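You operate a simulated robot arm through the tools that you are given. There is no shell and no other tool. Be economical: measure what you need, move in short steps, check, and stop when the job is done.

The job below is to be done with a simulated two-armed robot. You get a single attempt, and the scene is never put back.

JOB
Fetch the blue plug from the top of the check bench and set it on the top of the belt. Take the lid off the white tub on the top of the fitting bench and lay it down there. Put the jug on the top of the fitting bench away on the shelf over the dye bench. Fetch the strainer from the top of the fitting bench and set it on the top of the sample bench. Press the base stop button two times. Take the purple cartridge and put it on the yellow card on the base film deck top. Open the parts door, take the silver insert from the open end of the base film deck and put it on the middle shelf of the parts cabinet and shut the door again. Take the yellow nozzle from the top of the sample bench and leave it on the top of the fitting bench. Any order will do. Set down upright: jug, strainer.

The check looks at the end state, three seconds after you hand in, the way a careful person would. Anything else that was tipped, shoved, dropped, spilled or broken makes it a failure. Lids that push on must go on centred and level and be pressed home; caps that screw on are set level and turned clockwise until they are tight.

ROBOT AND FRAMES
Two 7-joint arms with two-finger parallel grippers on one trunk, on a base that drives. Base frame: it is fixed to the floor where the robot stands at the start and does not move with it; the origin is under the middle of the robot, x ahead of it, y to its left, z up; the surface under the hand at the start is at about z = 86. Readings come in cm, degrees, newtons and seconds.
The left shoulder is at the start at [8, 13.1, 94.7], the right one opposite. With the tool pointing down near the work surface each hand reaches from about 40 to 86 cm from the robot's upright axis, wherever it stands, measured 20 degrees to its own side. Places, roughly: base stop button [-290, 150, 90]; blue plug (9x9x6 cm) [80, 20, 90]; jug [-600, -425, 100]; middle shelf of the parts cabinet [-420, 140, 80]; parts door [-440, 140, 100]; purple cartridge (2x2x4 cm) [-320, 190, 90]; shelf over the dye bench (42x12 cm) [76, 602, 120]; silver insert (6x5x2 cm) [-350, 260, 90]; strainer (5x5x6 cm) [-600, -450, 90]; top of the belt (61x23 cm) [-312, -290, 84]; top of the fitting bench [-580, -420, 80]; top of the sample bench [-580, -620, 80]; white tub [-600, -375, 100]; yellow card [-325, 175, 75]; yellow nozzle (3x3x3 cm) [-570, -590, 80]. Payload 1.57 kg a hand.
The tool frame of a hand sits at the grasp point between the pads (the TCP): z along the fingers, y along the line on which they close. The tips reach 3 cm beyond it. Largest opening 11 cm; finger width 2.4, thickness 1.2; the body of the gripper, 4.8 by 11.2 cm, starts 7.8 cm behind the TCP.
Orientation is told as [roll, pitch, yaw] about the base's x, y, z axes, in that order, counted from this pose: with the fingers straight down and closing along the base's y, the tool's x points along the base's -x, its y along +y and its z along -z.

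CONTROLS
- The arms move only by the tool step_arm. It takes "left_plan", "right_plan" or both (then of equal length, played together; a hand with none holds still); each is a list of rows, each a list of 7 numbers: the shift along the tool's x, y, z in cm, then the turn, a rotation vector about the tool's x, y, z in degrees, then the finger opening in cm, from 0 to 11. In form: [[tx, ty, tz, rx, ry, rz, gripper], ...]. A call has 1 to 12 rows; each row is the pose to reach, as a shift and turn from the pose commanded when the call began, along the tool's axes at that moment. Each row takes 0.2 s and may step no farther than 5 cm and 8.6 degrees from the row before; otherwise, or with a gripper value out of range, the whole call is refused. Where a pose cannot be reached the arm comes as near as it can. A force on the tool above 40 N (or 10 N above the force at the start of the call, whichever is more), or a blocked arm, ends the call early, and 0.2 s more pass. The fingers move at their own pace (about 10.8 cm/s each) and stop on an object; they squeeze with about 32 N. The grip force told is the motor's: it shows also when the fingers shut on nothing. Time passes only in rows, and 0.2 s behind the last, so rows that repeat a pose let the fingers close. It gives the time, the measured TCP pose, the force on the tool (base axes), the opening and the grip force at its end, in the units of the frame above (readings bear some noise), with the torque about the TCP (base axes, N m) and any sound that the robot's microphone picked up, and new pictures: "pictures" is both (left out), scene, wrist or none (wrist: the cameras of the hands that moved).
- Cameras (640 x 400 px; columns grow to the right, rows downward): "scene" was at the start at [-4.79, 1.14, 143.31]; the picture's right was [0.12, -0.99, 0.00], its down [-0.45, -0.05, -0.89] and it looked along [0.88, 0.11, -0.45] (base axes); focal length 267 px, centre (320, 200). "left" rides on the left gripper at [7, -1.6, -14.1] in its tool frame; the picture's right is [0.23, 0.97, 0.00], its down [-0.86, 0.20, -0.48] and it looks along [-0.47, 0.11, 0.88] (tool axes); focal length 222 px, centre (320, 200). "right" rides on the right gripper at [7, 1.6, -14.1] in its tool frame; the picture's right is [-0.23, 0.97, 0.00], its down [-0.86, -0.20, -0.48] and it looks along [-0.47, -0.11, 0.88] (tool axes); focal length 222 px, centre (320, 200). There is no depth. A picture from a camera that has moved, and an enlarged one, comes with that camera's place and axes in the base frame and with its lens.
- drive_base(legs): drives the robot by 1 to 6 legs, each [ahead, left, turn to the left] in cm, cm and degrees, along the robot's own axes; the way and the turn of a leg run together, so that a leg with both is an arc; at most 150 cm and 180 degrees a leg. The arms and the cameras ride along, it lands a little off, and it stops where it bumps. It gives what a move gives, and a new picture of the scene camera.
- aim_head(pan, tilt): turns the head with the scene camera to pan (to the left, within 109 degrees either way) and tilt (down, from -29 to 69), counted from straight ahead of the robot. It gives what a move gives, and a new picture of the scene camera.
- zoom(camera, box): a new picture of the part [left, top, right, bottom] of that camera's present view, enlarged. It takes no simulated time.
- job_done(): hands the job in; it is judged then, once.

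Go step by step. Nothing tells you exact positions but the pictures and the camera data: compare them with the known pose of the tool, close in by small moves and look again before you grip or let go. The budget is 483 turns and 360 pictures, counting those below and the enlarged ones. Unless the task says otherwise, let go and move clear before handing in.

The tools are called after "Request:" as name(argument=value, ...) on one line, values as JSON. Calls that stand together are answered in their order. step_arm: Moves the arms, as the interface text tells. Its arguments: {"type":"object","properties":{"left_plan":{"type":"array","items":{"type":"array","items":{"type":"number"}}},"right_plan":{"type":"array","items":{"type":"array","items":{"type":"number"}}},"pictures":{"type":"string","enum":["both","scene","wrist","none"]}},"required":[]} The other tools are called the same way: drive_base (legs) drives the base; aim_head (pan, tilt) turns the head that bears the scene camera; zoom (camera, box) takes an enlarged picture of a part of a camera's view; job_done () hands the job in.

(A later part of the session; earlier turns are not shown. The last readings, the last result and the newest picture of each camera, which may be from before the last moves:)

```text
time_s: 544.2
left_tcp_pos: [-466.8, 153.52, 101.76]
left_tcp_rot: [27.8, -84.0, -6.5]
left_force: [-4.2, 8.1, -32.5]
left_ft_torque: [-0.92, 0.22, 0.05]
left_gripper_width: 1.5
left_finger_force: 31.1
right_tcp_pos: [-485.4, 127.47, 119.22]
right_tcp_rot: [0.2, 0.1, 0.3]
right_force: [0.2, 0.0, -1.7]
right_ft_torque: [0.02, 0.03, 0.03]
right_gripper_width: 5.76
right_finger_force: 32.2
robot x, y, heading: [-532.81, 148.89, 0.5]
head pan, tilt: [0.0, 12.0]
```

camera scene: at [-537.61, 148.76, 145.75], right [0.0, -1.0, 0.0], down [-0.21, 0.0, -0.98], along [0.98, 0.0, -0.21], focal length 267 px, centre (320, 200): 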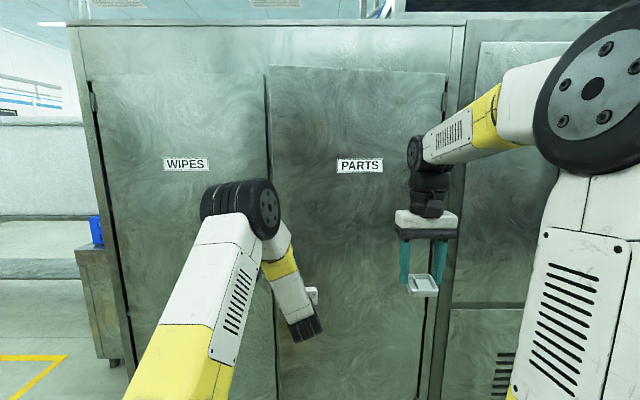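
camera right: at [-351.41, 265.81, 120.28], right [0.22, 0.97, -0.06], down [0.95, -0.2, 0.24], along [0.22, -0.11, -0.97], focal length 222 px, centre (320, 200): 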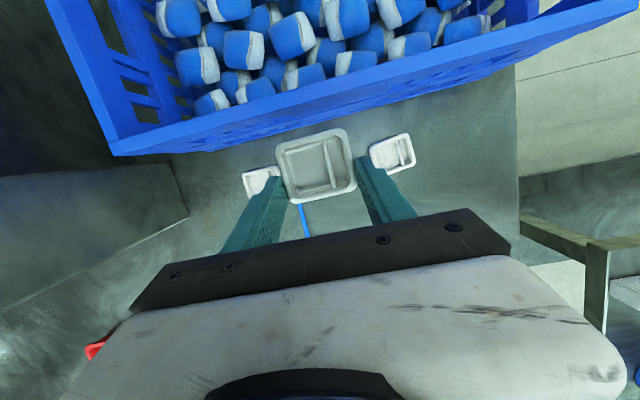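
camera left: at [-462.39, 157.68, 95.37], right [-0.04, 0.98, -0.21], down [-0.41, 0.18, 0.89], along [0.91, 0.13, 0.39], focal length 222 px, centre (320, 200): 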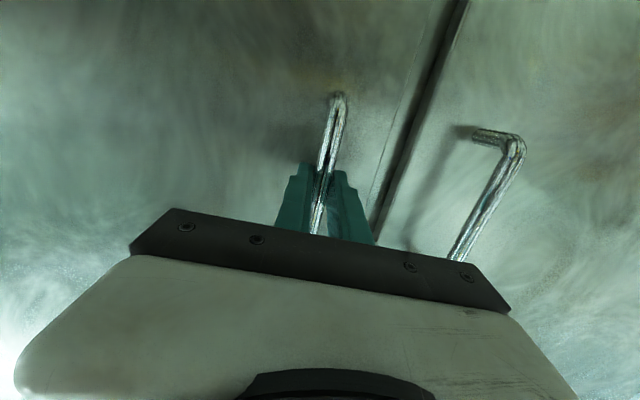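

Request:
step_arm(left_plan=[[0.5, 0, 0, 0, 0, 0, 0], [0.7, 0, 0, 0, 0, 0, 0]], pictures="none")

Request:
drive_base(legs=[[-6, -4, 0], [-6, -4.6, 0]])

```text
time_s: 544.8
left_tcp_pos: [-466.87, 153.54, 101.8]
left_tcp_rot: [29.9, -85.1, -8.2]
left_force: [-6.9, 13.0, 13.7]
left_ft_torque: [-0.85, 0.14, 0.15]
left_gripper_width: 1.47
left_finger_force: 30.4
right_tcp_pos: [-485.51, 127.43, 119.35]
right_tcp_rot: [0.3, 0.0, 0.4]
right_force: [-0.4, 0.8, -0.7]
right_ft_torque: [-0.02, -0.01, -0.02]
right_gripper_width: 5.75
right_finger_force: 32.1
robot x, y, heading: [-532.93, 148.97, -0.1]
head pan, tilt: [0.0, 12.0]
```

```text
time_s: 546.0
left_tcp_pos: [-473.0, 149.7, 101.59]
left_tcp_rot: [30.5, -84.9, -8.5]
left_force: [-0.6, 1.7, 0.3]
left_ft_torque: [-0.79, -0.22, 0.03]
left_gripper_width: 1.48
left_finger_force: 30.7
right_tcp_pos: [-491.59, 123.56, 119.29]
right_tcp_rot: [0.2, 0.2, 0.4]
right_force: [0.0, 0.2, -1.4]
right_ft_torque: [-0.01, -0.01, -0.03]
right_gripper_width: 5.77
right_finger_force: 32.3
robot x, y, heading: [-539.38, 144.3, 0.1]
head pan, tilt: [0.0, 12.0]
stopped in leg 1: the force on the tool passed its limit at 41 N (the readings are from after the stop); the commanded pose is now the measured one
camera scene: at [-543.81, 144.59, 145.75], right [0.0, -1.0, 0.0], down [-0.21, 0.0, -0.98], along [0.98, 0.0, -0.21], focal length 267 px, centre (320, 200)
```

scene: 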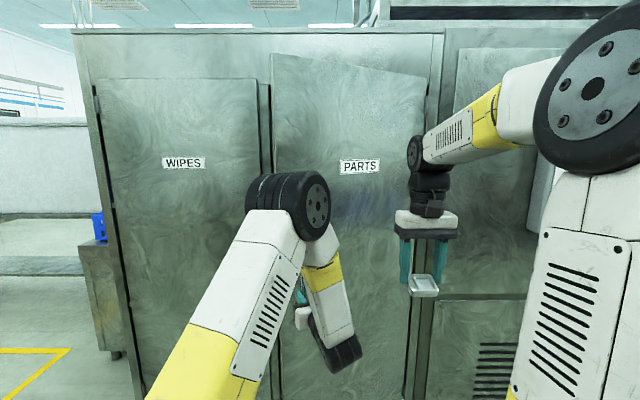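

Request:
step_arm(left_plan=[[0, 0, 0, -4, 0, 0, 0], [0, 0, 0, -8, 0, 0, 0], [0, 0, 0, -12, 0, 0, 0]], pictures="none")

Request:
drive_base(legs=[[-5, -4, 0]])

Request:
drive_base(legs=[[-5, -5, 0]])

```text
time_s: 546.8
left_tcp_pos: [-472.96, 149.45, 101.6]
left_tcp_rot: [42.7, -85.0, -9.1]
left_force: [5.1, -5.8, 4.0]
left_ft_torque: [-0.82, -0.14, -0.22]
left_gripper_width: 1.53
left_finger_force: 31.1
right_tcp_pos: [-491.42, 123.47, 119.2]
right_tcp_rot: [0.1, 0.1, 0.3]
right_force: [0.2, -0.1, -1.6]
right_ft_torque: [-0.02, -0.02, -0.01]
right_gripper_width: 5.77
right_finger_force: 32.1
robot x, y, heading: [-539.62, 144.56, 0.6]
head pan, tilt: [0.0, 12.0]
```

```text
time_s: 547.8
left_tcp_pos: [-477.89, 145.5, 101.73]
left_tcp_rot: [43.0, -85.0, -9.3]
left_force: [15.8, -17.6, 8.0]
left_ft_torque: [-0.8, -0.26, -0.28]
left_gripper_width: 1.49
left_finger_force: 31.2
right_tcp_pos: [-496.54, 119.43, 119.17]
right_tcp_rot: [0.3, 0.1, 0.3]
right_force: [-0.5, 0.0, -0.2]
right_ft_torque: [0.01, -0.03, 0.03]
right_gripper_width: 5.77
right_finger_force: 31.9
robot x, y, heading: [-544.26, 140.64, 0.2]
head pan, tilt: [0.0, 12.0]
camera scene: at [-548.73, 140.54, 145.75], right [0.0, -1.0, 0.0], down [-0.21, 0.0, -0.98], along [0.98, 0.0, -0.21], focal length 267 px, centre (320, 200)
```

scene: 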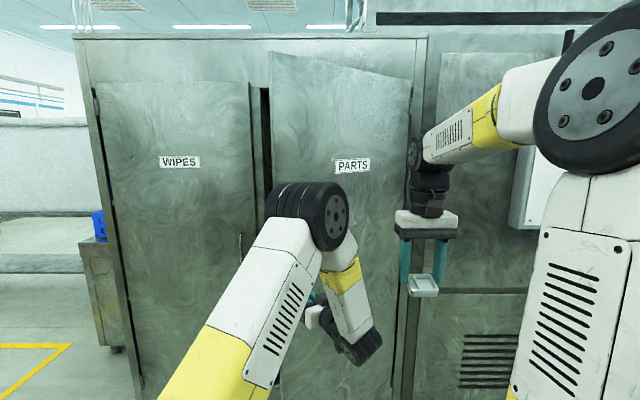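

```text
time_s: 548.8
left_tcp_pos: [-482.78, 140.37, 101.72]
left_tcp_rot: [42.2, -85.0, -8.6]
left_force: [11.6, -9.7, -2.3]
left_ft_torque: [-0.83, -0.19, -0.23]
left_gripper_width: 1.52
left_finger_force: 31.2
right_tcp_pos: [-501.43, 114.33, 119.23]
right_tcp_rot: [0.1, 0.2, 0.3]
right_force: [0.5, 0.1, -0.8]
right_ft_torque: [-0.03, 0.02, 0.0]
right_gripper_width: 5.76
right_finger_force: 31.6
robot x, y, heading: [-549.24, 135.63, 0.4]
head pan, tilt: [0.0, 12.0]
camera scene: at [-553.67, 135.49, 145.75], right [0.0, -1.0, 0.0], down [-0.21, 0.0, -0.98], along [0.98, 0.0, -0.21], focal length 267 px, centre (320, 200)
```

scene: 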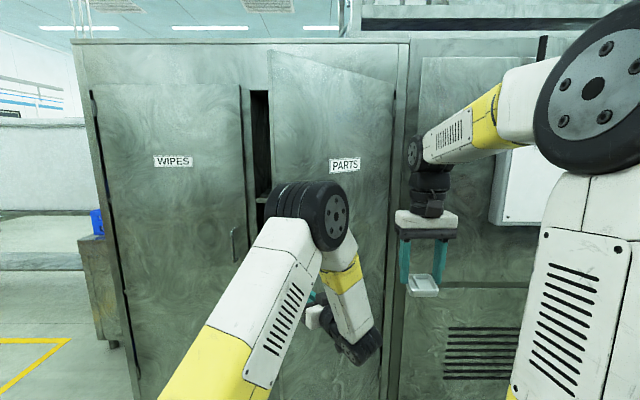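

Request:
step_arm(left_plan=[[0, 0, 0, -4, 0, 0, 0], [0, 0, 0, -8, 0, 0, 0], [0, 0, 0, -12, 0, 0, 0]], pictures="none")

Request:
drive_base(legs=[[-4.5, -5.5, 0], [-4, -6, 0], [-3, -6, 0]])

```text
time_s: 549.6
left_tcp_pos: [-482.7, 140.18, 101.64]
left_tcp_rot: [52.9, -85.0, -7.6]
left_force: [12.6, -10.4, -3.8]
left_ft_torque: [-1.12, -0.03, -0.32]
left_gripper_width: 1.53
left_finger_force: 30.9
right_tcp_pos: [-501.38, 114.26, 119.14]
right_tcp_rot: [0.3, 0.2, 0.3]
right_force: [-0.2, 0.3, -1.5]
right_ft_torque: [0.04, 0.0, -0.01]
right_gripper_width: 5.79
right_finger_force: 32.0
robot x, y, heading: [-549.39, 135.41, -0.1]
head pan, tilt: [0.0, 12.0]
```

```text
time_s: 550.6
left_tcp_pos: [-486.42, 135.15, 101.65]
left_tcp_rot: [50.2, -85.2, -5.6]
left_force: [2.3, -0.1, -3.2]
left_ft_torque: [-0.48, -0.64, -0.01]
left_gripper_width: 1.53
left_finger_force: 31.2
right_tcp_pos: [-505.13, 109.62, 119.22]
right_tcp_rot: [0.2, 0.2, 0.3]
right_force: [-0.5, -0.1, -0.9]
right_ft_torque: [-0.01, -0.03, -0.01]
right_gripper_width: 5.75
right_finger_force: 31.9
robot x, y, heading: [-552.52, 130.82, 0.0]
head pan, tilt: [0.0, 12.0]
stopped in leg 1: the force on the tool passed its limit at 43 N (the readings are from after the stop); the commanded pose is now the measured one
camera scene: at [-557.43, 130.83, 145.75], right [0.0, -1.0, 0.0], down [-0.21, 0.0, -0.98], along [0.98, 0.0, -0.21], focal length 267 px, centre (320, 200)
```

scene: 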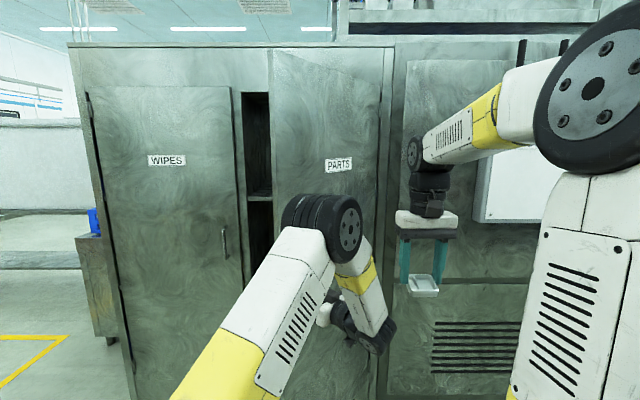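

The door is open about 46°. I'll release the handle, straighten the hand and push the door from its inner side.

Request:
step_arm(left_plan=[[0, 0, 0, 0, 0, 0, 3], [0, 0, 0, 0, 0, 0, 5], [0, 0, -3, 0, 0, 0, 5], [0, 0, -6, 0, 0, 0, 5]], pictures="none")

Request:
step_arm(left_plan=[[0, 3, 0, 7, 0, 0, 2], [0, 6, 0, 14, 0, 0, 0], [0, 9, 0, 21, 0, 0, 0], [0, 12, 0, 28, 0, 0, 0], [0, 15, 0, 35, 0, 0, 0], [0, 18, 0, 42, 0, 0, 0], [0, 21, 0, 49, 0, 0, 0], [0, 24, 0, 54, 0, 0, 0]], pictures="scene")

```text
time_s: 551.6
left_tcp_pos: [-490.67, 131.02, 102.06]
left_tcp_rot: [51.3, -85.2, -6.5]
left_force: [0.3, 0.5, 0.4]
left_ft_torque: [-0.03, -0.02, 0.02]
left_gripper_width: 5.01
left_finger_force: 0.0
right_tcp_pos: [-505.25, 109.59, 119.3]
right_tcp_rot: [0.2, 0.1, 0.4]
right_force: [0.0, 0.4, -1.0]
right_ft_torque: [0.01, 0.01, -0.04]
right_gripper_width: 5.78
right_finger_force: 32.9
robot x, y, heading: [-553.02, 131.03, 0.1]
head pan, tilt: [0.0, 12.0]
```

```text
time_s: 553.4
left_tcp_pos: [-496.34, 155.31, 99.95]
left_tcp_rot: [-3.3, -85.2, -6.1]
left_force: [0.1, -0.8, 0.5]
left_ft_torque: [0.04, 0.01, 0.1]
left_gripper_width: 0.0
left_finger_force: 21.1
left hand out of reach, approached as far as the arm can: row 4, 5, 6, 7, 8
right_tcp_pos: [-505.2, 109.44, 119.29]
right_tcp_rot: [0.2, 0.1, 0.1]
right_force: [0.3, -0.7, -1.4]
right_ft_torque: [0.13, 0.0, -0.03]
right_gripper_width: 5.77
right_finger_force: 32.5
robot x, y, heading: [-552.81, 130.55, 0.3]
head pan, tilt: [0.0, 12.0]
camera scene: at [-557.46, 130.78, 145.75], right [0.0, -1.0, 0.0], down [-0.21, 0.0, -0.98], along [0.98, 0.0, -0.21], focal length 267 px, centre (320, 200)
```

scene: 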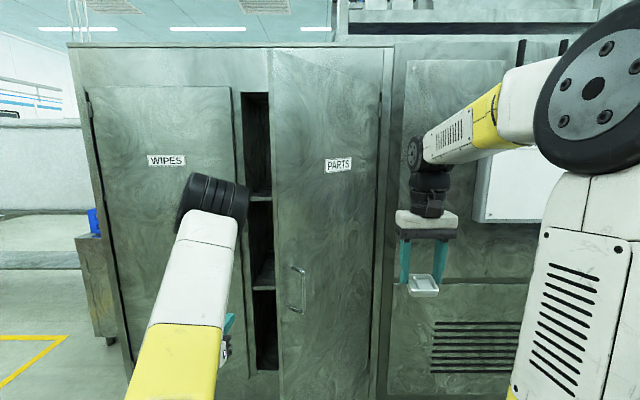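

Request:
step_arm(left_plan=[[0, 0.5, 4.5, 0, 0, 0, 0], [0, 1, 9, 0, 0, 0, 0], [0, 1.5, 13.5, 0, 0, 0, 0], [0, 2, 18, 0, 0, 0, 0], [0, 2, 22.5, 0, 0, 0, 0], [0, 2, 26, 0, 0, 0, 0]], pictures="none")

Request:
step_arm(left_plan=[[0, -3, 0, 0, 0, 0, 0], [0, -6, 0, 0, 0, 0, 0], [0, -8, 0, 0, 0, 0, 0], [0, -10, 0, 0, 0, 0, 0], [0, -12, 0, 0, 0, 0, 0], [0, -14, 0, 0, 0, 0, 0], [0, -16, 0, 0, 0, 0, 0], [0, -18, 0, 0, 0, 0, 0], [0, -20, 0, 0, 0, 0, 0], [0, -22, 0, 0, 0, 0, 0], [0, -24, 0, 0, 0, 0, 0]], pictures="scene")

```text
time_s: 554.8
left_tcp_pos: [-470.06, 153.19, 97.49]
left_tcp_rot: [-2.7, -85.2, -6.4]
left_force: [-1.1, 0.6, -0.2]
left_ft_torque: [0.05, 0.01, 0.03]
left_gripper_width: 0.02
left_finger_force: 21.6
right_tcp_pos: [-505.27, 109.65, 119.14]
right_tcp_rot: [0.2, 0.0, 0.2]
right_force: [-0.4, 0.3, -0.6]
right_ft_torque: [0.03, -0.06, 0.01]
right_gripper_width: 5.75
right_finger_force: 31.8
robot x, y, heading: [-553.23, 131.18, -0.0]
head pan, tilt: [0.0, 12.0]
```

```text
time_s: 557.2
left_tcp_pos: [-473.99, 129.67, 97.65]
left_tcp_rot: [-2.6, -85.1, -6.7]
left_force: [0.3, 0.4, -0.5]
left_ft_torque: [0.02, 0.03, -0.07]
left_gripper_width: 0.02
left_finger_force: 21.4
right_tcp_pos: [-505.11, 109.72, 119.2]
right_tcp_rot: [0.2, 0.2, 0.3]
right_force: [-0.6, -0.2, -1.0]
right_ft_torque: [0.01, -0.06, 0.0]
right_gripper_width: 5.74
right_finger_force: 32.1
robot x, y, heading: [-552.85, 130.68, 0.4]
head pan, tilt: [0.0, 12.0]
camera scene: at [-557.45, 130.85, 145.75], right [0.0, -1.0, 0.0], down [-0.21, 0.0, -0.98], along [0.98, 0.0, -0.21], focal length 267 px, centre (320, 200)
```

scene: 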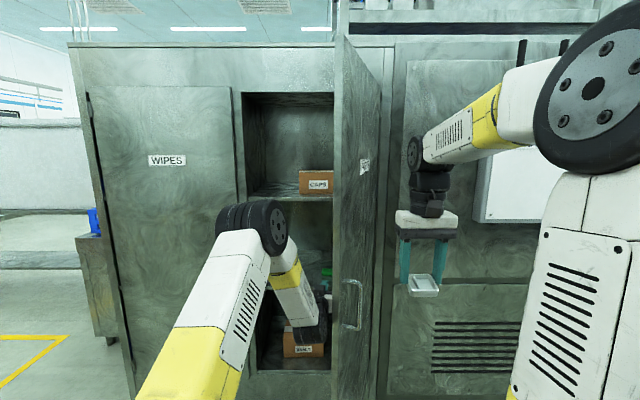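

Request:
drive_base(legs=[[-14, 0, 0]])

Request:
step_arm(left_plan=[[0, -2, 0, 0, 0, 0, 0], [0, -4, 0, 0, 0, 0, 0], [0, -6, 0, 0, 0, 0, 0], [0, -8, 0, 0, 0, 0, 0], [0, -10, 0, 0, 0, 0, 0], [0, -12, 0, 0, 0, 0, 0], [0, -14, 0, 0, 0, 0, 0], [0, -16, 0, 0, 0, 0, 0], [0, -18, 0, 0, 0, 0, 0], [0, -20, 0, 0, 0, 0, 0], [0, -22, 0, 0, 0, 0, 0], [0, -24, 0, 0, 0, 0, 0]], pictures="scene")

```text
time_s: 558.5
left_tcp_pos: [-487.94, 129.46, 97.5]
left_tcp_rot: [-2.7, -85.1, -6.6]
left_force: [1.2, 0.0, 0.6]
left_ft_torque: [-0.03, 0.02, 0.0]
left_gripper_width: 0.0
left_finger_force: 21.1
right_tcp_pos: [-519.28, 109.51, 119.26]
right_tcp_rot: [0.3, 0.1, 0.1]
right_force: [0.8, 1.1, -0.3]
right_ft_torque: [-0.03, -0.01, 0.04]
right_gripper_width: 5.77
right_finger_force: 31.8
robot x, y, heading: [-566.77, 130.67, -0.1]
head pan, tilt: [0.0, 12.0]
camera scene: at [-571.42, 130.83, 145.75], right [0.0, -1.0, 0.0], down [-0.21, 0.0, -0.98], along [0.98, 0.0, -0.21], focal length 267 px, centre (320, 200)
```

scene: 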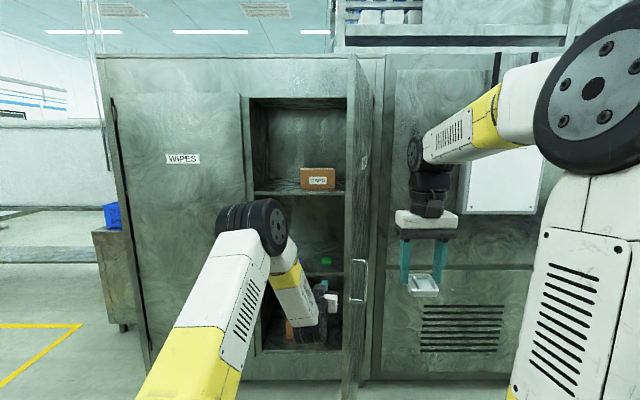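

```text
time_s: 561.1
left_tcp_pos: [-491.92, 105.78, 97.4]
left_tcp_rot: [-2.8, -85.1, -6.7]
left_force: [0.2, -0.1, 0.3]
left_ft_torque: [0.02, -0.01, -0.04]
left_gripper_width: 0.02
left_finger_force: 21.3
right_tcp_pos: [-519.26, 109.52, 119.19]
right_tcp_rot: [0.3, 0.2, 0.2]
right_force: [-0.7, 1.6, -1.5]
right_ft_torque: [-0.04, -0.01, -0.01]
right_gripper_width: 5.76
right_finger_force: 32.1
robot x, y, heading: [-566.69, 130.18, -0.0]
head pan, tilt: [0.0, 12.0]
camera scene: at [-571.44, 130.84, 145.75], right [0.0, -1.0, 0.0], down [-0.21, 0.0, -0.98], along [0.98, 0.0, -0.21], focal length 267 px, centre (320, 200)
```

scene: 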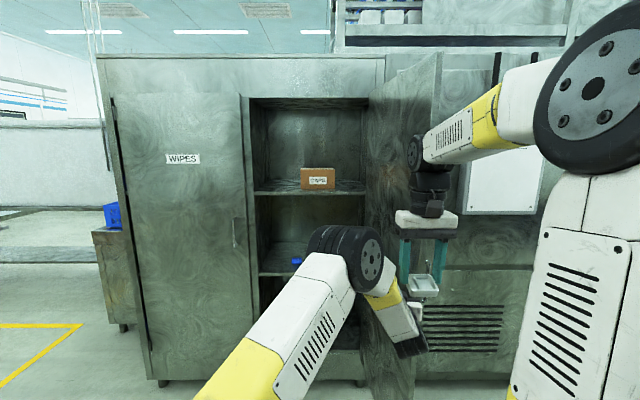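

The door is open past 90°. I'll clear the left hand to the left, shift the robot and look at the middle shelf (z≈80; the upper shelf is near z≈119).

Request:
step_arm(left_plan=[[0, 4.5, 0, 0, 0, 0, 0], [0, 9, 0, 0, 0, 0, 0], [0, 13.5, 0, 0, 0, 0, 0], [0, 18, 0, 0, 0, 0, 0], [0, 22.5, 0, 0, 0, 0, 0], [0, 27, 0, 0, 0, 0, 0], [0, 31.5, 0, 0, 0, 0, 0], [0, 36, 0, 0, 0, 0, 0], [0, 40.5, 0, 0, 0, 0, 0], [0, 45, 0, 0, 0, 0, 0]], right_plan=[[0, 2, 0, 0, 0, 0, 3], [-1, 4, 0, 0, 0, 0, 3], [-2, 6, 0, 0, 0, 0, 3], [-3, 6, 0, 0, -4, 0, 3], [-4, 6, 0, 0, -8, 0, 3], [-5, 6, 0, 0, -14, 0, 3], [-6, 6, 0, 0, -20, 0, 3], [-7, 6, 0, 0, -26, 0, 3], [-8, 6, 0, 0, -31, 0, 3], [-9, 6, 0, 0, -35, 0, 3]], pictures="none")

Request:
drive_base(legs=[[12, 20, 0]])

Request:
aim_head(pan=-5, tilt=25)

Request:
zoom(camera="scene", box=[220, 90, 440, 228])

```text
time_s: 563.4
left_tcp_pos: [-484.7, 150.29, 97.51]
left_tcp_rot: [-2.5, -85.1, -6.9]
left_force: [-0.1, -1.0, -0.2]
left_ft_torque: [-0.02, 0.01, 0.03]
left_gripper_width: 0.0
left_finger_force: 21.1
right_tcp_pos: [-510.31, 115.51, 119.17]
right_tcp_rot: [0.3, -34.9, -0.1]
right_force: [-0.6, -0.4, -0.7]
right_ft_torque: [0.01, 0.02, 0.03]
right_gripper_width: 5.75
right_finger_force: 31.8
robot x, y, heading: [-566.8, 130.96, -0.2]
head pan, tilt: [0.0, 12.0]
```

```text
time_s: 565.1
left_tcp_pos: [-473.02, 170.42, 97.47]
left_tcp_rot: [-2.7, -85.0, -6.5]
left_force: [0.5, -0.6, 0.1]
left_ft_torque: [0.01, -0.01, -0.02]
left_gripper_width: 0.0
left_finger_force: 21.6
right_tcp_pos: [-498.34, 135.32, 119.32]
right_tcp_rot: [0.2, -35.0, 0.2]
right_force: [0.5, 0.5, -1.1]
right_ft_torque: [-0.02, 0.0, 0.0]
right_gripper_width: 5.77
right_finger_force: 31.9
robot x, y, heading: [-555.16, 150.53, 0.5]
head pan, tilt: [0.0, 12.0]
camera scene: at [-559.56, 150.46, 145.75], right [0.01, -1.0, 0.0], down [-0.21, 0.0, -0.98], along [0.98, 0.01, -0.21], focal length 267 px, centre (320, 200)
```

scene: 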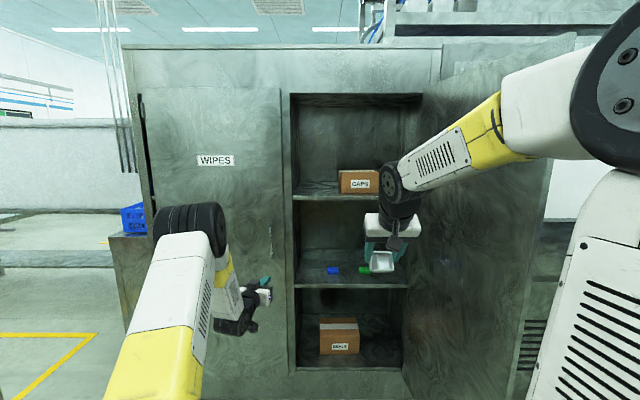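

```text
time_s: 565.8
left_tcp_pos: [-473.0, 170.38, 97.56]
left_tcp_rot: [-2.6, -85.1, -6.4]
left_force: [0.1, -0.5, 0.1]
left_ft_torque: [0.02, -0.01, 0.0]
left_gripper_width: 0.01
left_finger_force: 21.3
right_tcp_pos: [-498.45, 135.5, 119.3]
right_tcp_rot: [0.3, -34.8, 0.2]
right_force: [0.5, 0.7, -2.2]
right_ft_torque: [0.02, 0.04, -0.01]
right_gripper_width: 5.75
right_finger_force: 32.1
robot x, y, heading: [-554.78, 150.44, 0.3]
head pan, tilt: [-5.0, 25.0]
camera scene: at [-559.69, 149.67, 143.64], right [-0.08, -1.0, 0.0], down [-0.42, 0.03, -0.91], along [0.9, -0.07, -0.42], focal length 267 px, centre (320, 200)
```

scene: 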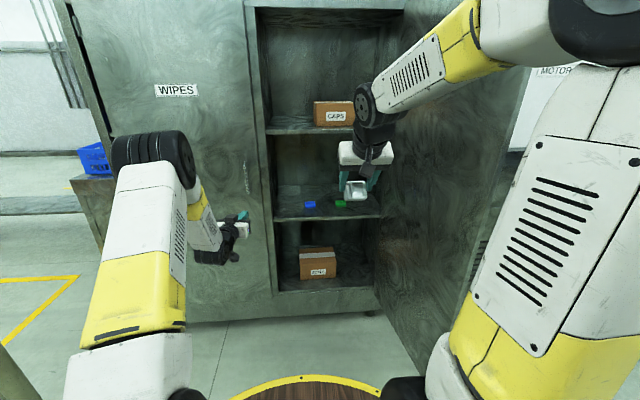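

```text
2.90 times, centred on (330, 159) of scene
camera zoom: at [-559.69, 149.67, 143.64], right [-0.08, -1.0, 0.0], down [-0.42, 0.03, -0.91], along [0.9, -0.07, -0.42], focal length 775 px, centre (291, 319)
```

zoom: 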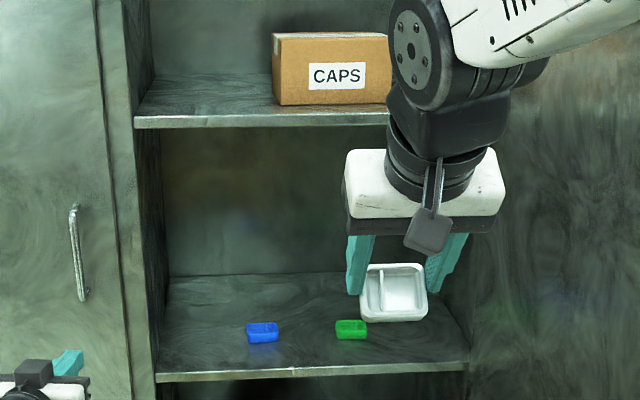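

Blue and green inserts stand at y≈145 and 128.5 on the middle shelf, leaving space between and behind them near [-418, 137]. I'll tuck the left hand away and lower the right hand.

Request:
step_arm(left_plan=[[-1, 0, -2.5, 0, 8, 0, 0], [-2, 0, -5, 0, 16, 0, 0], [-4, 0, -7.5, 0, 24, 0, 0], [-6, 0, -10, 0, 32, 0, 0], [-8, 0, -12.5, 0, 40, 0, 0], [-10, 0, -15, 0, 48, 0, 0], [-12, 0, -17.5, 0, 56, 0, 0], [-14, 0, -20, 0, 64, 0, 0], [-16, 0, -22.5, 0, 72, 0, 0], [-18, 0, -25, 0, 80, 0, 0], [-19, 0, -27, 0, 85, 0, 0]], right_plan=[[1, 0, 1.5, 0, 0, 0, 3], [2, 0, 3, 0, 0, 0, 3], [3, 0, 4.5, 0, 0, 0, 3], [4, 0, 6, 0, 0, 0, 3], [5, 0, 7.5, 0, 0, 0, 3], [6, 0, 9, 0, 0, 0, 3], [7, 0, 10.5, 0, 0, 0, 3], [8, 0, 12, 0, 0, 0, 3], [9, 0, 13.5, 0, 0, 0, 3], [10, 0, 15, 0, 0, 0, 3], [11, 0, 16.5, 0, 0, 0, 3]], pictures="none")

Request:
drive_base(legs=[[40, 0, 0]])

```text
time_s: 568.2
left_tcp_pos: [-498.03, 174.35, 118.68]
left_tcp_rot: [-0.2, -0.1, -8.9]
left_force: [0.0, -0.6, 0.1]
left_ft_torque: [-0.04, 0.0, -0.01]
left_gripper_width: 0.0
left_finger_force: 21.2
right_tcp_pos: [-498.13, 135.53, 99.52]
right_tcp_rot: [0.4, -34.7, 0.3]
right_force: [-0.7, 0.5, -1.6]
right_ft_torque: [-0.05, 0.0, -0.03]
right_gripper_width: 5.78
right_finger_force: 32.1
robot x, y, heading: [-555.13, 150.48, 0.0]
head pan, tilt: [-5.0, 25.0]
```

```text
time_s: 570.7
left_tcp_pos: [-458.63, 174.39, 118.54]
left_tcp_rot: [-0.2, -0.1, -9.2]
left_force: [0.7, 0.1, -0.3]
left_ft_torque: [-0.03, -0.01, 0.0]
left_gripper_width: 0.01
left_finger_force: 20.7
right_tcp_pos: [-458.81, 135.58, 99.48]
right_tcp_rot: [0.2, -35.0, 0.3]
right_force: [-0.1, 0.7, -1.2]
right_ft_torque: [-0.03, 0.01, -0.01]
right_gripper_width: 5.79
right_finger_force: 32.5
robot x, y, heading: [-515.63, 150.38, 0.1]
head pan, tilt: [-5.0, 25.0]
camera scene: at [-520.45, 149.86, 143.64], right [-0.08, -1.0, 0.0], down [-0.42, 0.04, -0.91], along [0.9, -0.08, -0.42], focal length 267 px, centre (320, 200)
```

scene: 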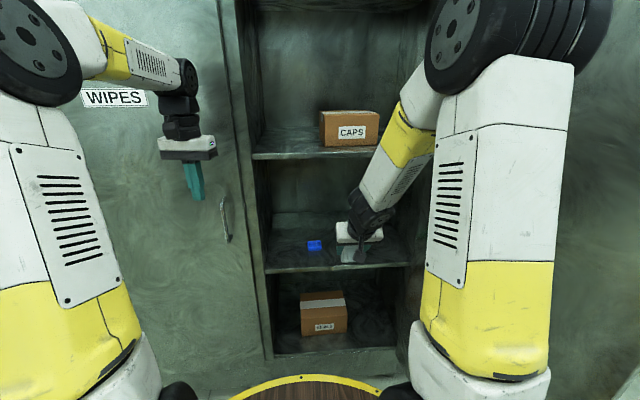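

Request:
step_arm(right_plan=[[1.6, 0.5, 2.3, 0, -3, 0, 3], [3.2, 1, 4.6, 0, -6, 0, 3], [4.9, 1.4, 7, 0, -10, 0, 3]], pictures="none")

Request:
step_arm(right_plan=[[-3, 0, 3, 0, 0, 0, 3], [-6, 0, 6, 0, 0, 0, 3], [-9, 0, 9, 0, 0, 0, 3], [-12, 0, 12, 0, 0, 0, 3]], pictures="scene")

Request:
zoom(camera="right", box=[0, 0, 640, 400])

```text
time_s: 571.5
left_tcp_pos: [-458.62, 174.44, 118.53]
left_tcp_rot: [-0.2, -0.2, -9.2]
left_force: [-0.7, 1.0, 0.5]
left_ft_torque: [-0.01, -0.03, -0.04]
left_gripper_width: 0.0
left_finger_force: 21.2
right_tcp_pos: [-459.1, 137.12, 90.92]
right_tcp_rot: [0.5, -45.0, 0.0]
right_force: [-0.2, 0.6, 0.1]
right_ft_torque: [-0.02, 0.01, -0.05]
right_gripper_width: 5.75
right_finger_force: 31.6
robot x, y, heading: [-515.61, 150.58, 0.3]
head pan, tilt: [-5.0, 25.0]
```

```text
time_s: 572.5
left_tcp_pos: [-458.73, 174.36, 118.59]
left_tcp_rot: [-0.2, -0.2, -9.3]
left_force: [-0.8, -0.4, 1.4]
left_ft_torque: [0.0, -0.05, 0.03]
left_gripper_width: 0.0
left_finger_force: 21.2
right_tcp_pos: [-442.04, 137.26, 90.92]
right_tcp_rot: [0.3, -44.8, 0.1]
right_force: [-0.6, 0.0, 0.3]
right_ft_torque: [-0.02, 0.01, 0.0]
right_gripper_width: 5.78
right_finger_force: 31.9
robot x, y, heading: [-516.03, 150.86, 0.5]
head pan, tilt: [-5.0, 25.0]
camera scene: at [-520.47, 149.85, 143.64], right [-0.08, -1.0, 0.0], down [-0.42, 0.04, -0.91], along [0.9, -0.08, -0.42], focal length 267 px, centre (320, 200)
```

scene: 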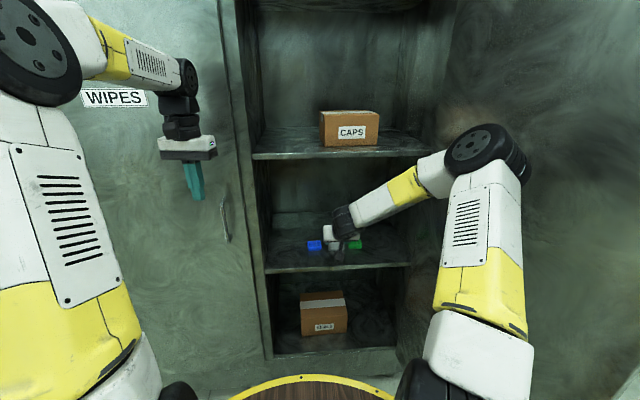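

```text
1.00 times, centred on (320, 200) of right (not enlarged: the box is as wide or as high as the picture)
camera zoom: at [-457.07, 138.83, 96.07], right [0.16, 0.97, 0.16], down [0.27, -0.2, 0.94], along [0.95, -0.1, -0.29], focal length 222 px, centre (320, 200)
```

zoom: 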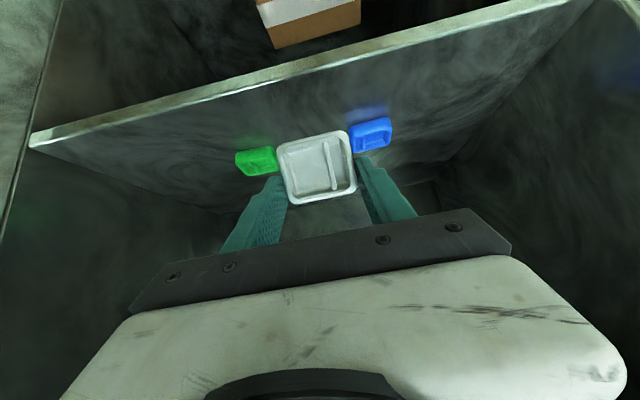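

Request:
step_arm(right_plan=[[-3, -0.3, 3, 0, 0, 0, 3], [-6, -0.5, 6, 0, 0, 0, 3], [-9, -0.7, 9, 0, 0, 0, 3], [-12, -0.7, 12, 0, 0, 0, 3], [-15.5, -0.7, 15.5, 0, 0, 0, 3]], pictures="scene")

Request:
zoom(camera="right", box=[0, 0, 640, 400])

```text
time_s: 573.7
left_tcp_pos: [-458.68, 174.4, 118.65]
left_tcp_rot: [-0.2, -0.1, -9.2]
left_force: [-0.9, -0.9, 0.4]
left_ft_torque: [-0.01, -0.03, 0.02]
left_gripper_width: 0.02
left_finger_force: 21.4
right_tcp_pos: [-420.3, 136.43, 90.83]
right_tcp_rot: [0.3, -44.8, 0.1]
right_force: [-0.5, -0.2, -0.5]
right_ft_torque: [0.0, 0.03, 0.02]
right_gripper_width: 5.76
right_finger_force: 32.0
robot x, y, heading: [-515.68, 150.68, 0.2]
head pan, tilt: [-5.0, 25.0]
camera scene: at [-520.47, 149.84, 143.64], right [-0.08, -1.0, 0.0], down [-0.42, 0.04, -0.91], along [0.9, -0.08, -0.42], focal length 267 px, centre (320, 200)
```

scene: 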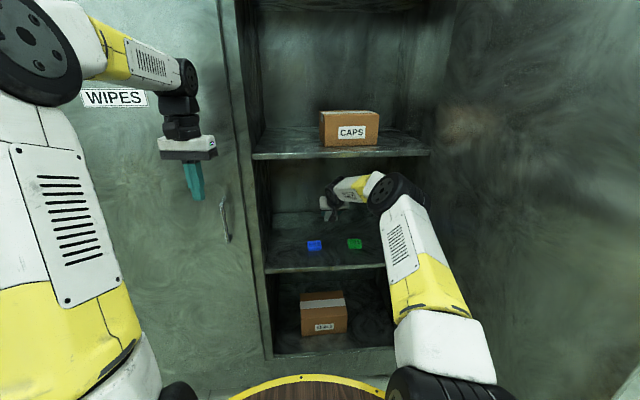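

```text
1.00 times, centred on (320, 200) of right (not enlarged: the box is as wide or as high as the picture)
camera zoom: at [-435.27, 138.12, 96.02], right [0.16, 0.97, 0.16], down [0.27, -0.2, 0.94], along [0.95, -0.1, -0.29], focal length 222 px, centre (320, 200)
```

zoom: 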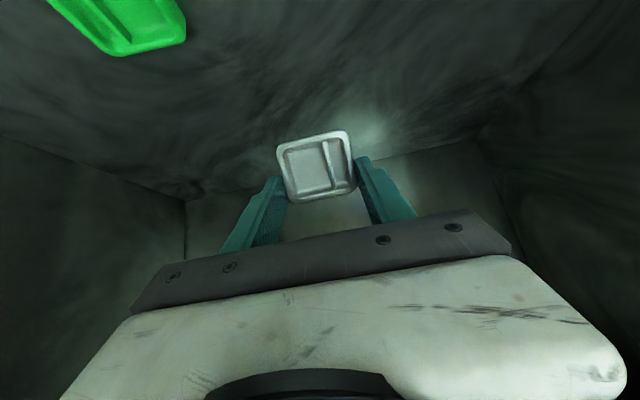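

Request:
step_arm(right_plan=[[0.8, 0, 0.8, 0, 0, 0, 3], [1.6, 0, 1.6, 0, 0, 0, 3], [2.4, 0, 2.4, 0, 0, 0, 3], [3.1, 0, 3.1, 0, 0, 0, 3], [3.4, 0, 3.4, 0, 0, 0, 3], [3.7, 0, 3.7, 0, 0, 0, 3], [4, 0, 4, 0, 0, 0, 3], [4.3, 0, 4.3, 0, 0, 0, 3], [4.6, 0, 4.6, 0, 0, 0, 3], [4.9, 0, 4.9, 0, 0, 0, 3]], pictures="wrist")

```text
time_s: 575.9
left_tcp_pos: [-458.55, 174.38, 118.47]
left_tcp_rot: [-0.2, -0.1, -9.2]
left_force: [-0.1, -0.5, 0.5]
left_ft_torque: [0.0, -0.02, 0.0]
left_gripper_width: 0.0
left_finger_force: 20.9
right_tcp_pos: [-420.0, 136.59, 83.86]
right_tcp_rot: [0.3, -44.8, 0.1]
right_force: [0.5, 0.1, -1.5]
right_ft_torque: [-0.02, 0.01, -0.01]
right_gripper_width: 5.76
right_finger_force: 31.9
robot x, y, heading: [-515.47, 150.48, 0.6]
head pan, tilt: [-5.0, 25.0]
camera right: at [-435.05, 138.19, 88.96], right [0.16, 0.97, 0.16], down [0.27, -0.2, 0.94], along [0.95, -0.1, -0.29], focal length 222 px, centre (320, 200)
```

right: 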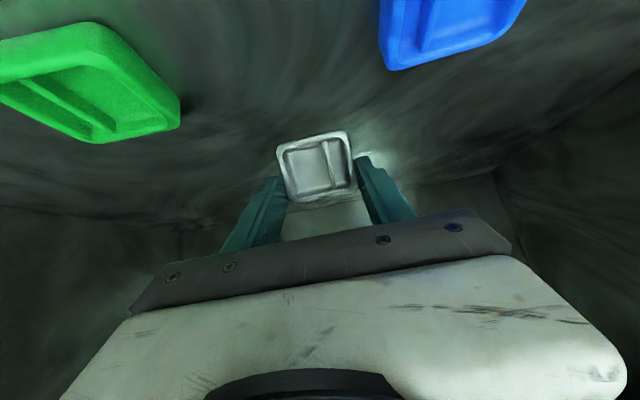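

Request:
step_arm(right_plan=[[0.3, 0, 0.3, 0, 0, 0, 3], [0.6, 0, 0.6, 0, 0, 0, 3], [0.9, 0, 0.9, 0, 0, 0, 3], [1.2, 0, 1.2, 0, 0, 0, 3], [1.5, 0, 1.5, 0, 0, 0, 3], [1.8, 0, 1.8, 0, 0, 0, 3], [2.1, 0, 2.1, 0, 0, 0, 3], [2.4, 0, 2.4, 0, 0, 0, 3]], pictures="wrist")

```text
time_s: 577.7
left_tcp_pos: [-458.71, 174.41, 118.7]
left_tcp_rot: [-0.2, -0.1, -9.1]
left_force: [0.0, 0.3, -0.6]
left_ft_torque: [0.01, -0.02, -0.01]
left_gripper_width: 0.0
left_finger_force: 21.3
right_tcp_pos: [-419.97, 136.7, 80.95]
right_tcp_rot: [0.4, -45.2, 0.2]
right_force: [-0.2, 1.5, 28.4]
right_ft_torque: [-0.44, -0.37, -0.07]
right_gripper_width: 5.71
right_finger_force: 32.0
robot x, y, heading: [-515.68, 150.78, 0.2]
head pan, tilt: [-5.0, 25.0]
camera right: at [-435.05, 138.18, 85.97], right [0.15, 0.97, 0.16], down [0.26, -0.2, 0.94], along [0.95, -0.1, -0.29], focal length 222 px, centre (320, 200)
```

right: 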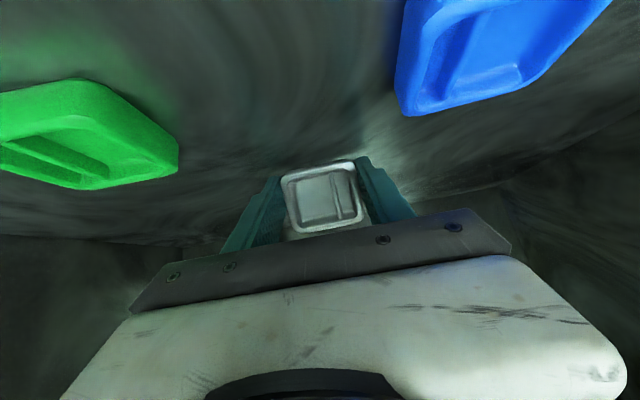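

The insert is pressed onto the shelf and has turned flatter in the grip. I'll release.

Request:
step_arm(right_plan=[[-0.2, 0, -0.2, 0, 0, 0, 3], [-0.2, 0, -0.2, 0, 0, 0, 6.2], [-0.2, 0, -0.2, 0, 0, 0, 8], [-0.2, 0, -0.2, 0, 0, 0, 8], [-0.2, 0, -0.2, 0, 0, 0, 8]], pictures="wrist")

```text
time_s: 578.9
left_tcp_pos: [-458.79, 174.39, 118.59]
left_tcp_rot: [-0.3, -0.2, -9.1]
left_force: [0.5, 0.2, 0.2]
left_ft_torque: [0.02, -0.01, 0.0]
left_gripper_width: 0.0
left_finger_force: 21.3
right_tcp_pos: [-419.97, 136.77, 80.96]
right_tcp_rot: [0.4, -45.1, 0.1]
right_force: [4.4, 19.2, 21.3]
right_ft_torque: [-0.15, -0.44, 0.54]
right_gripper_width: 6.32
right_finger_force: 0.0
robot x, y, heading: [-515.51, 150.74, 0.3]
head pan, tilt: [-5.0, 25.0]
camera right: at [-435.05, 138.4, 86.02], right [0.15, 0.97, 0.17], down [0.27, -0.2, 0.94], along [0.95, -0.1, -0.29], focal length 222 px, centre (320, 200)
```

right: 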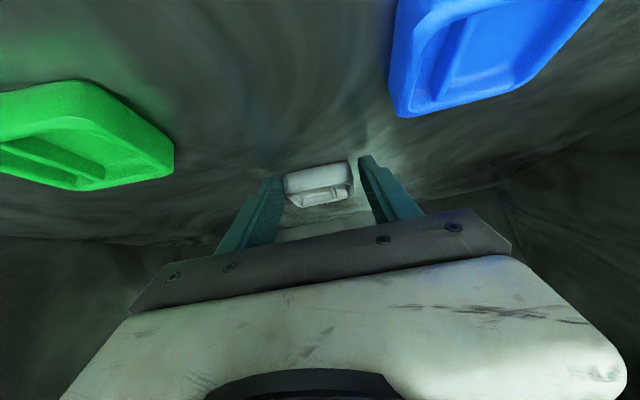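

Request:
step_arm(right_plan=[[-0.3, 0, -0.3, 0, 0, 0, 7], [-0.7, 0, -0.7, 0, 0, 0, 8], [-0.7, 0, -0.7, 0, 0, 0, 8]], pictures="none")

Request:
zoom(camera="right", box=[160, 60, 480, 260])

```text
time_s: 579.7
left_tcp_pos: [-458.55, 174.35, 118.56]
left_tcp_rot: [-0.2, -0.1, -9.2]
left_force: [-0.8, -0.8, -0.1]
left_ft_torque: [0.01, -0.02, 0.0]
left_gripper_width: 0.0
left_finger_force: 21.3
right_tcp_pos: [-420.06, 136.35, 81.52]
right_tcp_rot: [0.2, -44.6, 0.1]
right_force: [-0.4, 0.0, 0.0]
right_ft_torque: [-0.01, 0.0, -0.01]
right_gripper_width: 8.01
right_finger_force: 0.0
robot x, y, heading: [-515.93, 150.65, 0.3]
head pan, tilt: [-5.0, 25.0]
```

```text
2.00 times, centred on (320, 160) of right
camera zoom: at [-435.08, 137.97, 86.71], right [0.16, 0.97, 0.16], down [0.27, -0.2, 0.94], along [0.95, -0.11, -0.3], focal length 444 px, centre (320, 280)
```

zoom: 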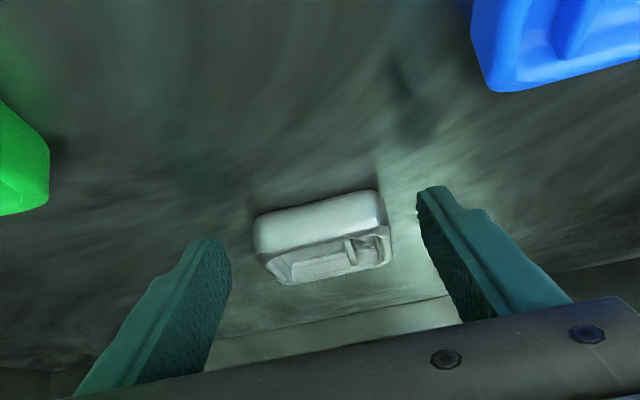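

The insert lies flat on the middle shelf. I'll withdraw up and straight out.

Request:
step_arm(right_plan=[[-1, 0, -1, 0, 0, 0, 8], [-3.2, 0, -3.2, 0, 0, 0, 8], [-6, 0, -6, 0, 0, 0, 6], [-3, 0, -9, 0, 0, 0, 4], [0, 0, -12, 0, 0, 0, 2], [3, 0, -15, 0, 0, 0, 0], [6, 0, -18, 0, 0, 0, 0], [9, 0, -21, 0, 0, 0, 0], [12, 0, -24, 0, 0, 0, 0], [15, 0, -27, 0, 0, 0, 0], [18, 0, -30, 0, 0, 0, 0], [20.5, 0, -32.5, 0, 0, 0, 0]], pictures="scene")

Request:
zoom(camera="scene", box=[250, 180, 410, 280])

```text
time_s: 582.3
left_tcp_pos: [-458.63, 174.35, 118.53]
left_tcp_rot: [-0.3, -0.1, -9.2]
left_force: [-0.3, -0.2, 0.6]
left_ft_torque: [0.01, 0.02, 0.01]
left_gripper_width: 0.02
left_finger_force: 21.3
right_tcp_pos: [-457.71, 136.42, 90.45]
right_tcp_rot: [0.3, -44.8, 0.2]
right_force: [0.4, -0.2, -0.4]
right_ft_torque: [0.02, -0.01, 0.0]
right_gripper_width: 0.0
right_finger_force: 21.0
robot x, y, heading: [-515.59, 150.59, 0.1]
head pan, tilt: [-5.0, 25.0]
camera scene: at [-520.43, 149.86, 143.64], right [-0.08, -1.0, 0.0], down [-0.42, 0.04, -0.91], along [0.9, -0.08, -0.42], focal length 267 px, centre (320, 200)
```

scene: 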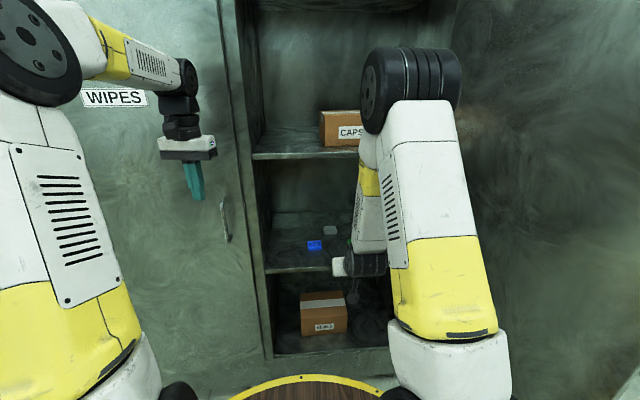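

```text
4.00 times, centred on (330, 230) of scene
camera zoom: at [-520.43, 149.86, 143.64], right [-0.08, -1.0, 0.0], down [-0.42, 0.04, -0.91], along [0.9, -0.08, -0.42], focal length 1069 px, centre (280, 80)
```

zoom: 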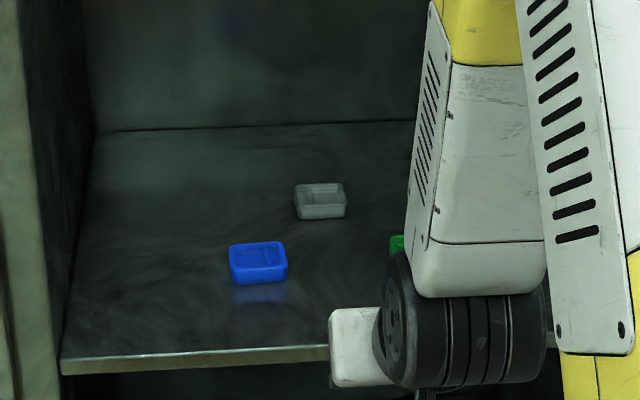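

The insert is on the middle shelf. Now to close the door: reverse, pass the right hand around the door's end to its outer side, and sweep it shut.

Request:
drive_base(legs=[[-55, 0, 0], [0, -80, 0], [26, 0, 0]])

Request:
aim_head(pan=0, tilt=20)

```text
time_s: 590.3
left_tcp_pos: [-502.08, 94.06, 118.71]
left_tcp_rot: [-0.6, 1.4, -7.5]
left_force: [-19.8, -3.3, 3.6]
left_ft_torque: [0.54, -2.53, 0.95]
left_gripper_width: 0.02
left_finger_force: 21.8
right_tcp_pos: [-499.56, 56.19, 90.37]
right_tcp_rot: [0.2, -44.8, 0.8]
right_force: [0.2, -0.4, -0.1]
right_ft_torque: [-0.02, 0.02, -0.01]
right_gripper_width: 0.0
right_finger_force: 21.4
robot x, y, heading: [-558.01, 69.74, 0.9]
head pan, tilt: [-5.0, 25.0]
stopped in leg 3: the force on the tool passed its limit at 167 N (the readings are from after the stop); the commanded pose is now the measured one
camera scene: at [-562.68, 69.05, 143.63], right [-0.07, -1.0, 0.0], down [-0.42, 0.03, -0.91], along [0.9, -0.07, -0.42], focal length 267 px, centre (320, 200)
```

scene: 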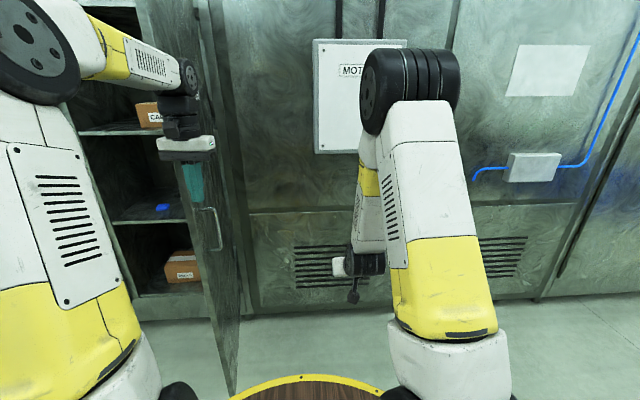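

```text
time_s: 590.9
left_tcp_pos: [-502.2, 94.19, 118.77]
left_tcp_rot: [-0.5, 1.4, -7.3]
left_force: [-26.8, -3.3, 5.8]
left_ft_torque: [0.69, -3.53, 1.3]
left_gripper_width: 0.01
left_finger_force: 21.0
right_tcp_pos: [-499.66, 56.24, 90.41]
right_tcp_rot: [0.3, -44.9, 0.9]
right_force: [-0.4, 0.0, -0.6]
right_ft_torque: [0.0, -0.04, 0.0]
right_gripper_width: 0.0
right_finger_force: 21.5
robot x, y, heading: [-557.72, 70.35, 0.7]
head pan, tilt: [0.0, 20.0]
camera scene: at [-562.6, 69.85, 144.44], right [0.01, -1.0, 0.0], down [-0.34, 0.0, -0.94], along [0.94, 0.01, -0.34], focal length 267 px, centre (320, 200)
```

scene: 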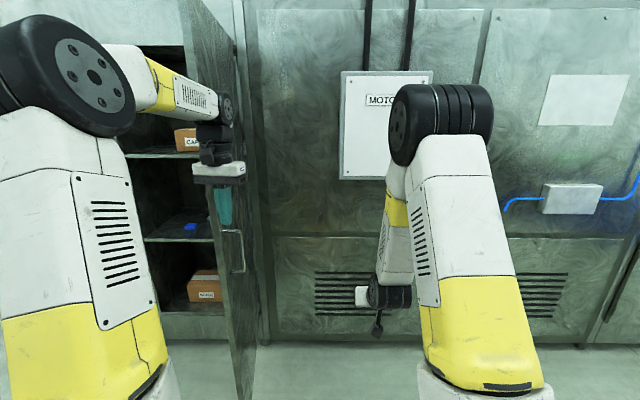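

The left hand bumped the door's end. I'll back off, go further right so the left hand passes on the outer side, and use it to sweep.

Request:
drive_base(legs=[[-12, 0, -0.7], [0, -32, 0], [28, 0, 0]])

```text
time_s: 595.4
left_tcp_pos: [-485.97, 61.65, 118.6]
left_tcp_rot: [-0.5, 1.3, -7.8]
left_force: [0.1, -0.2, 0.5]
left_ft_torque: [-0.02, -0.02, 0.0]
left_gripper_width: 0.0
left_finger_force: 21.5
right_tcp_pos: [-484.04, 23.82, 90.42]
right_tcp_rot: [0.3, -44.8, 0.4]
right_force: [-0.6, 0.3, -1.0]
right_ft_torque: [0.01, -0.01, -0.02]
right_gripper_width: 0.0
right_finger_force: 21.2
robot x, y, heading: [-542.0, 37.66, 0.3]
head pan, tilt: [0.0, 20.0]
camera scene: at [-546.74, 37.82, 144.45], right [0.01, -1.0, 0.0], down [-0.34, 0.0, -0.94], along [0.94, 0.01, -0.34], focal length 267 px, centre (320, 200)
```

scene: 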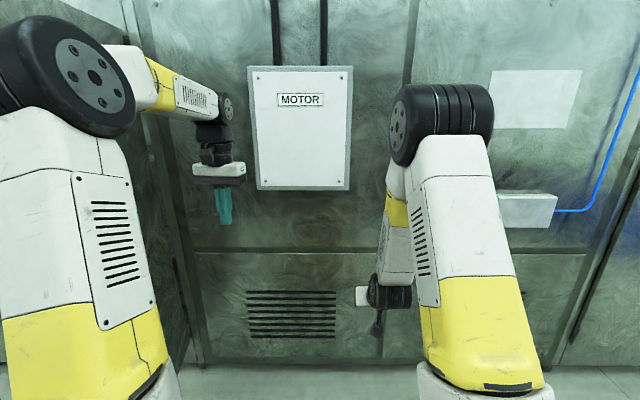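

Request:
drive_base(legs=[[0, 40, 0], [0, 35, 0]])

```text
time_s: 599.8
left_tcp_pos: [-486.38, 137.32, 118.55]
left_tcp_rot: [-0.7, 1.3, -8.0]
left_force: [1.0, -0.1, -0.7]
left_ft_torque: [-0.03, 0.01, 0.0]
left_gripper_width: 0.01
left_finger_force: 20.7
right_tcp_pos: [-484.44, 99.26, 90.43]
right_tcp_rot: [0.3, -44.9, 0.2]
right_force: [-0.3, 0.2, 0.2]
right_ft_torque: [-0.01, 0.02, -0.01]
right_gripper_width: 0.0
right_finger_force: 20.6
robot x, y, heading: [-542.79, 113.59, 0.2]
head pan, tilt: [0.0, 20.0]
camera scene: at [-547.14, 113.55, 144.45], right [0.01, -1.0, 0.0], down [-0.34, 0.0, -0.94], along [0.94, 0.0, -0.34], focal length 267 px, centre (320, 200)
```

scene: 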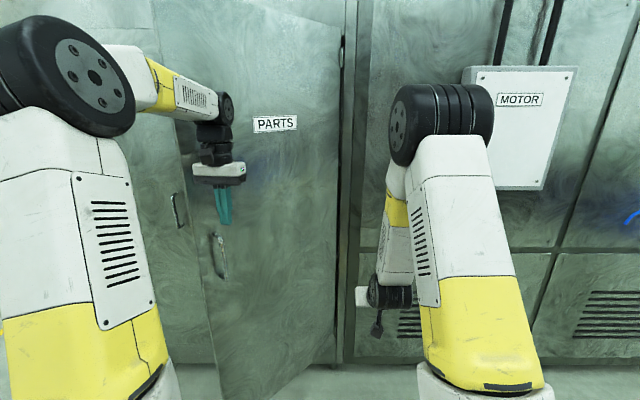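

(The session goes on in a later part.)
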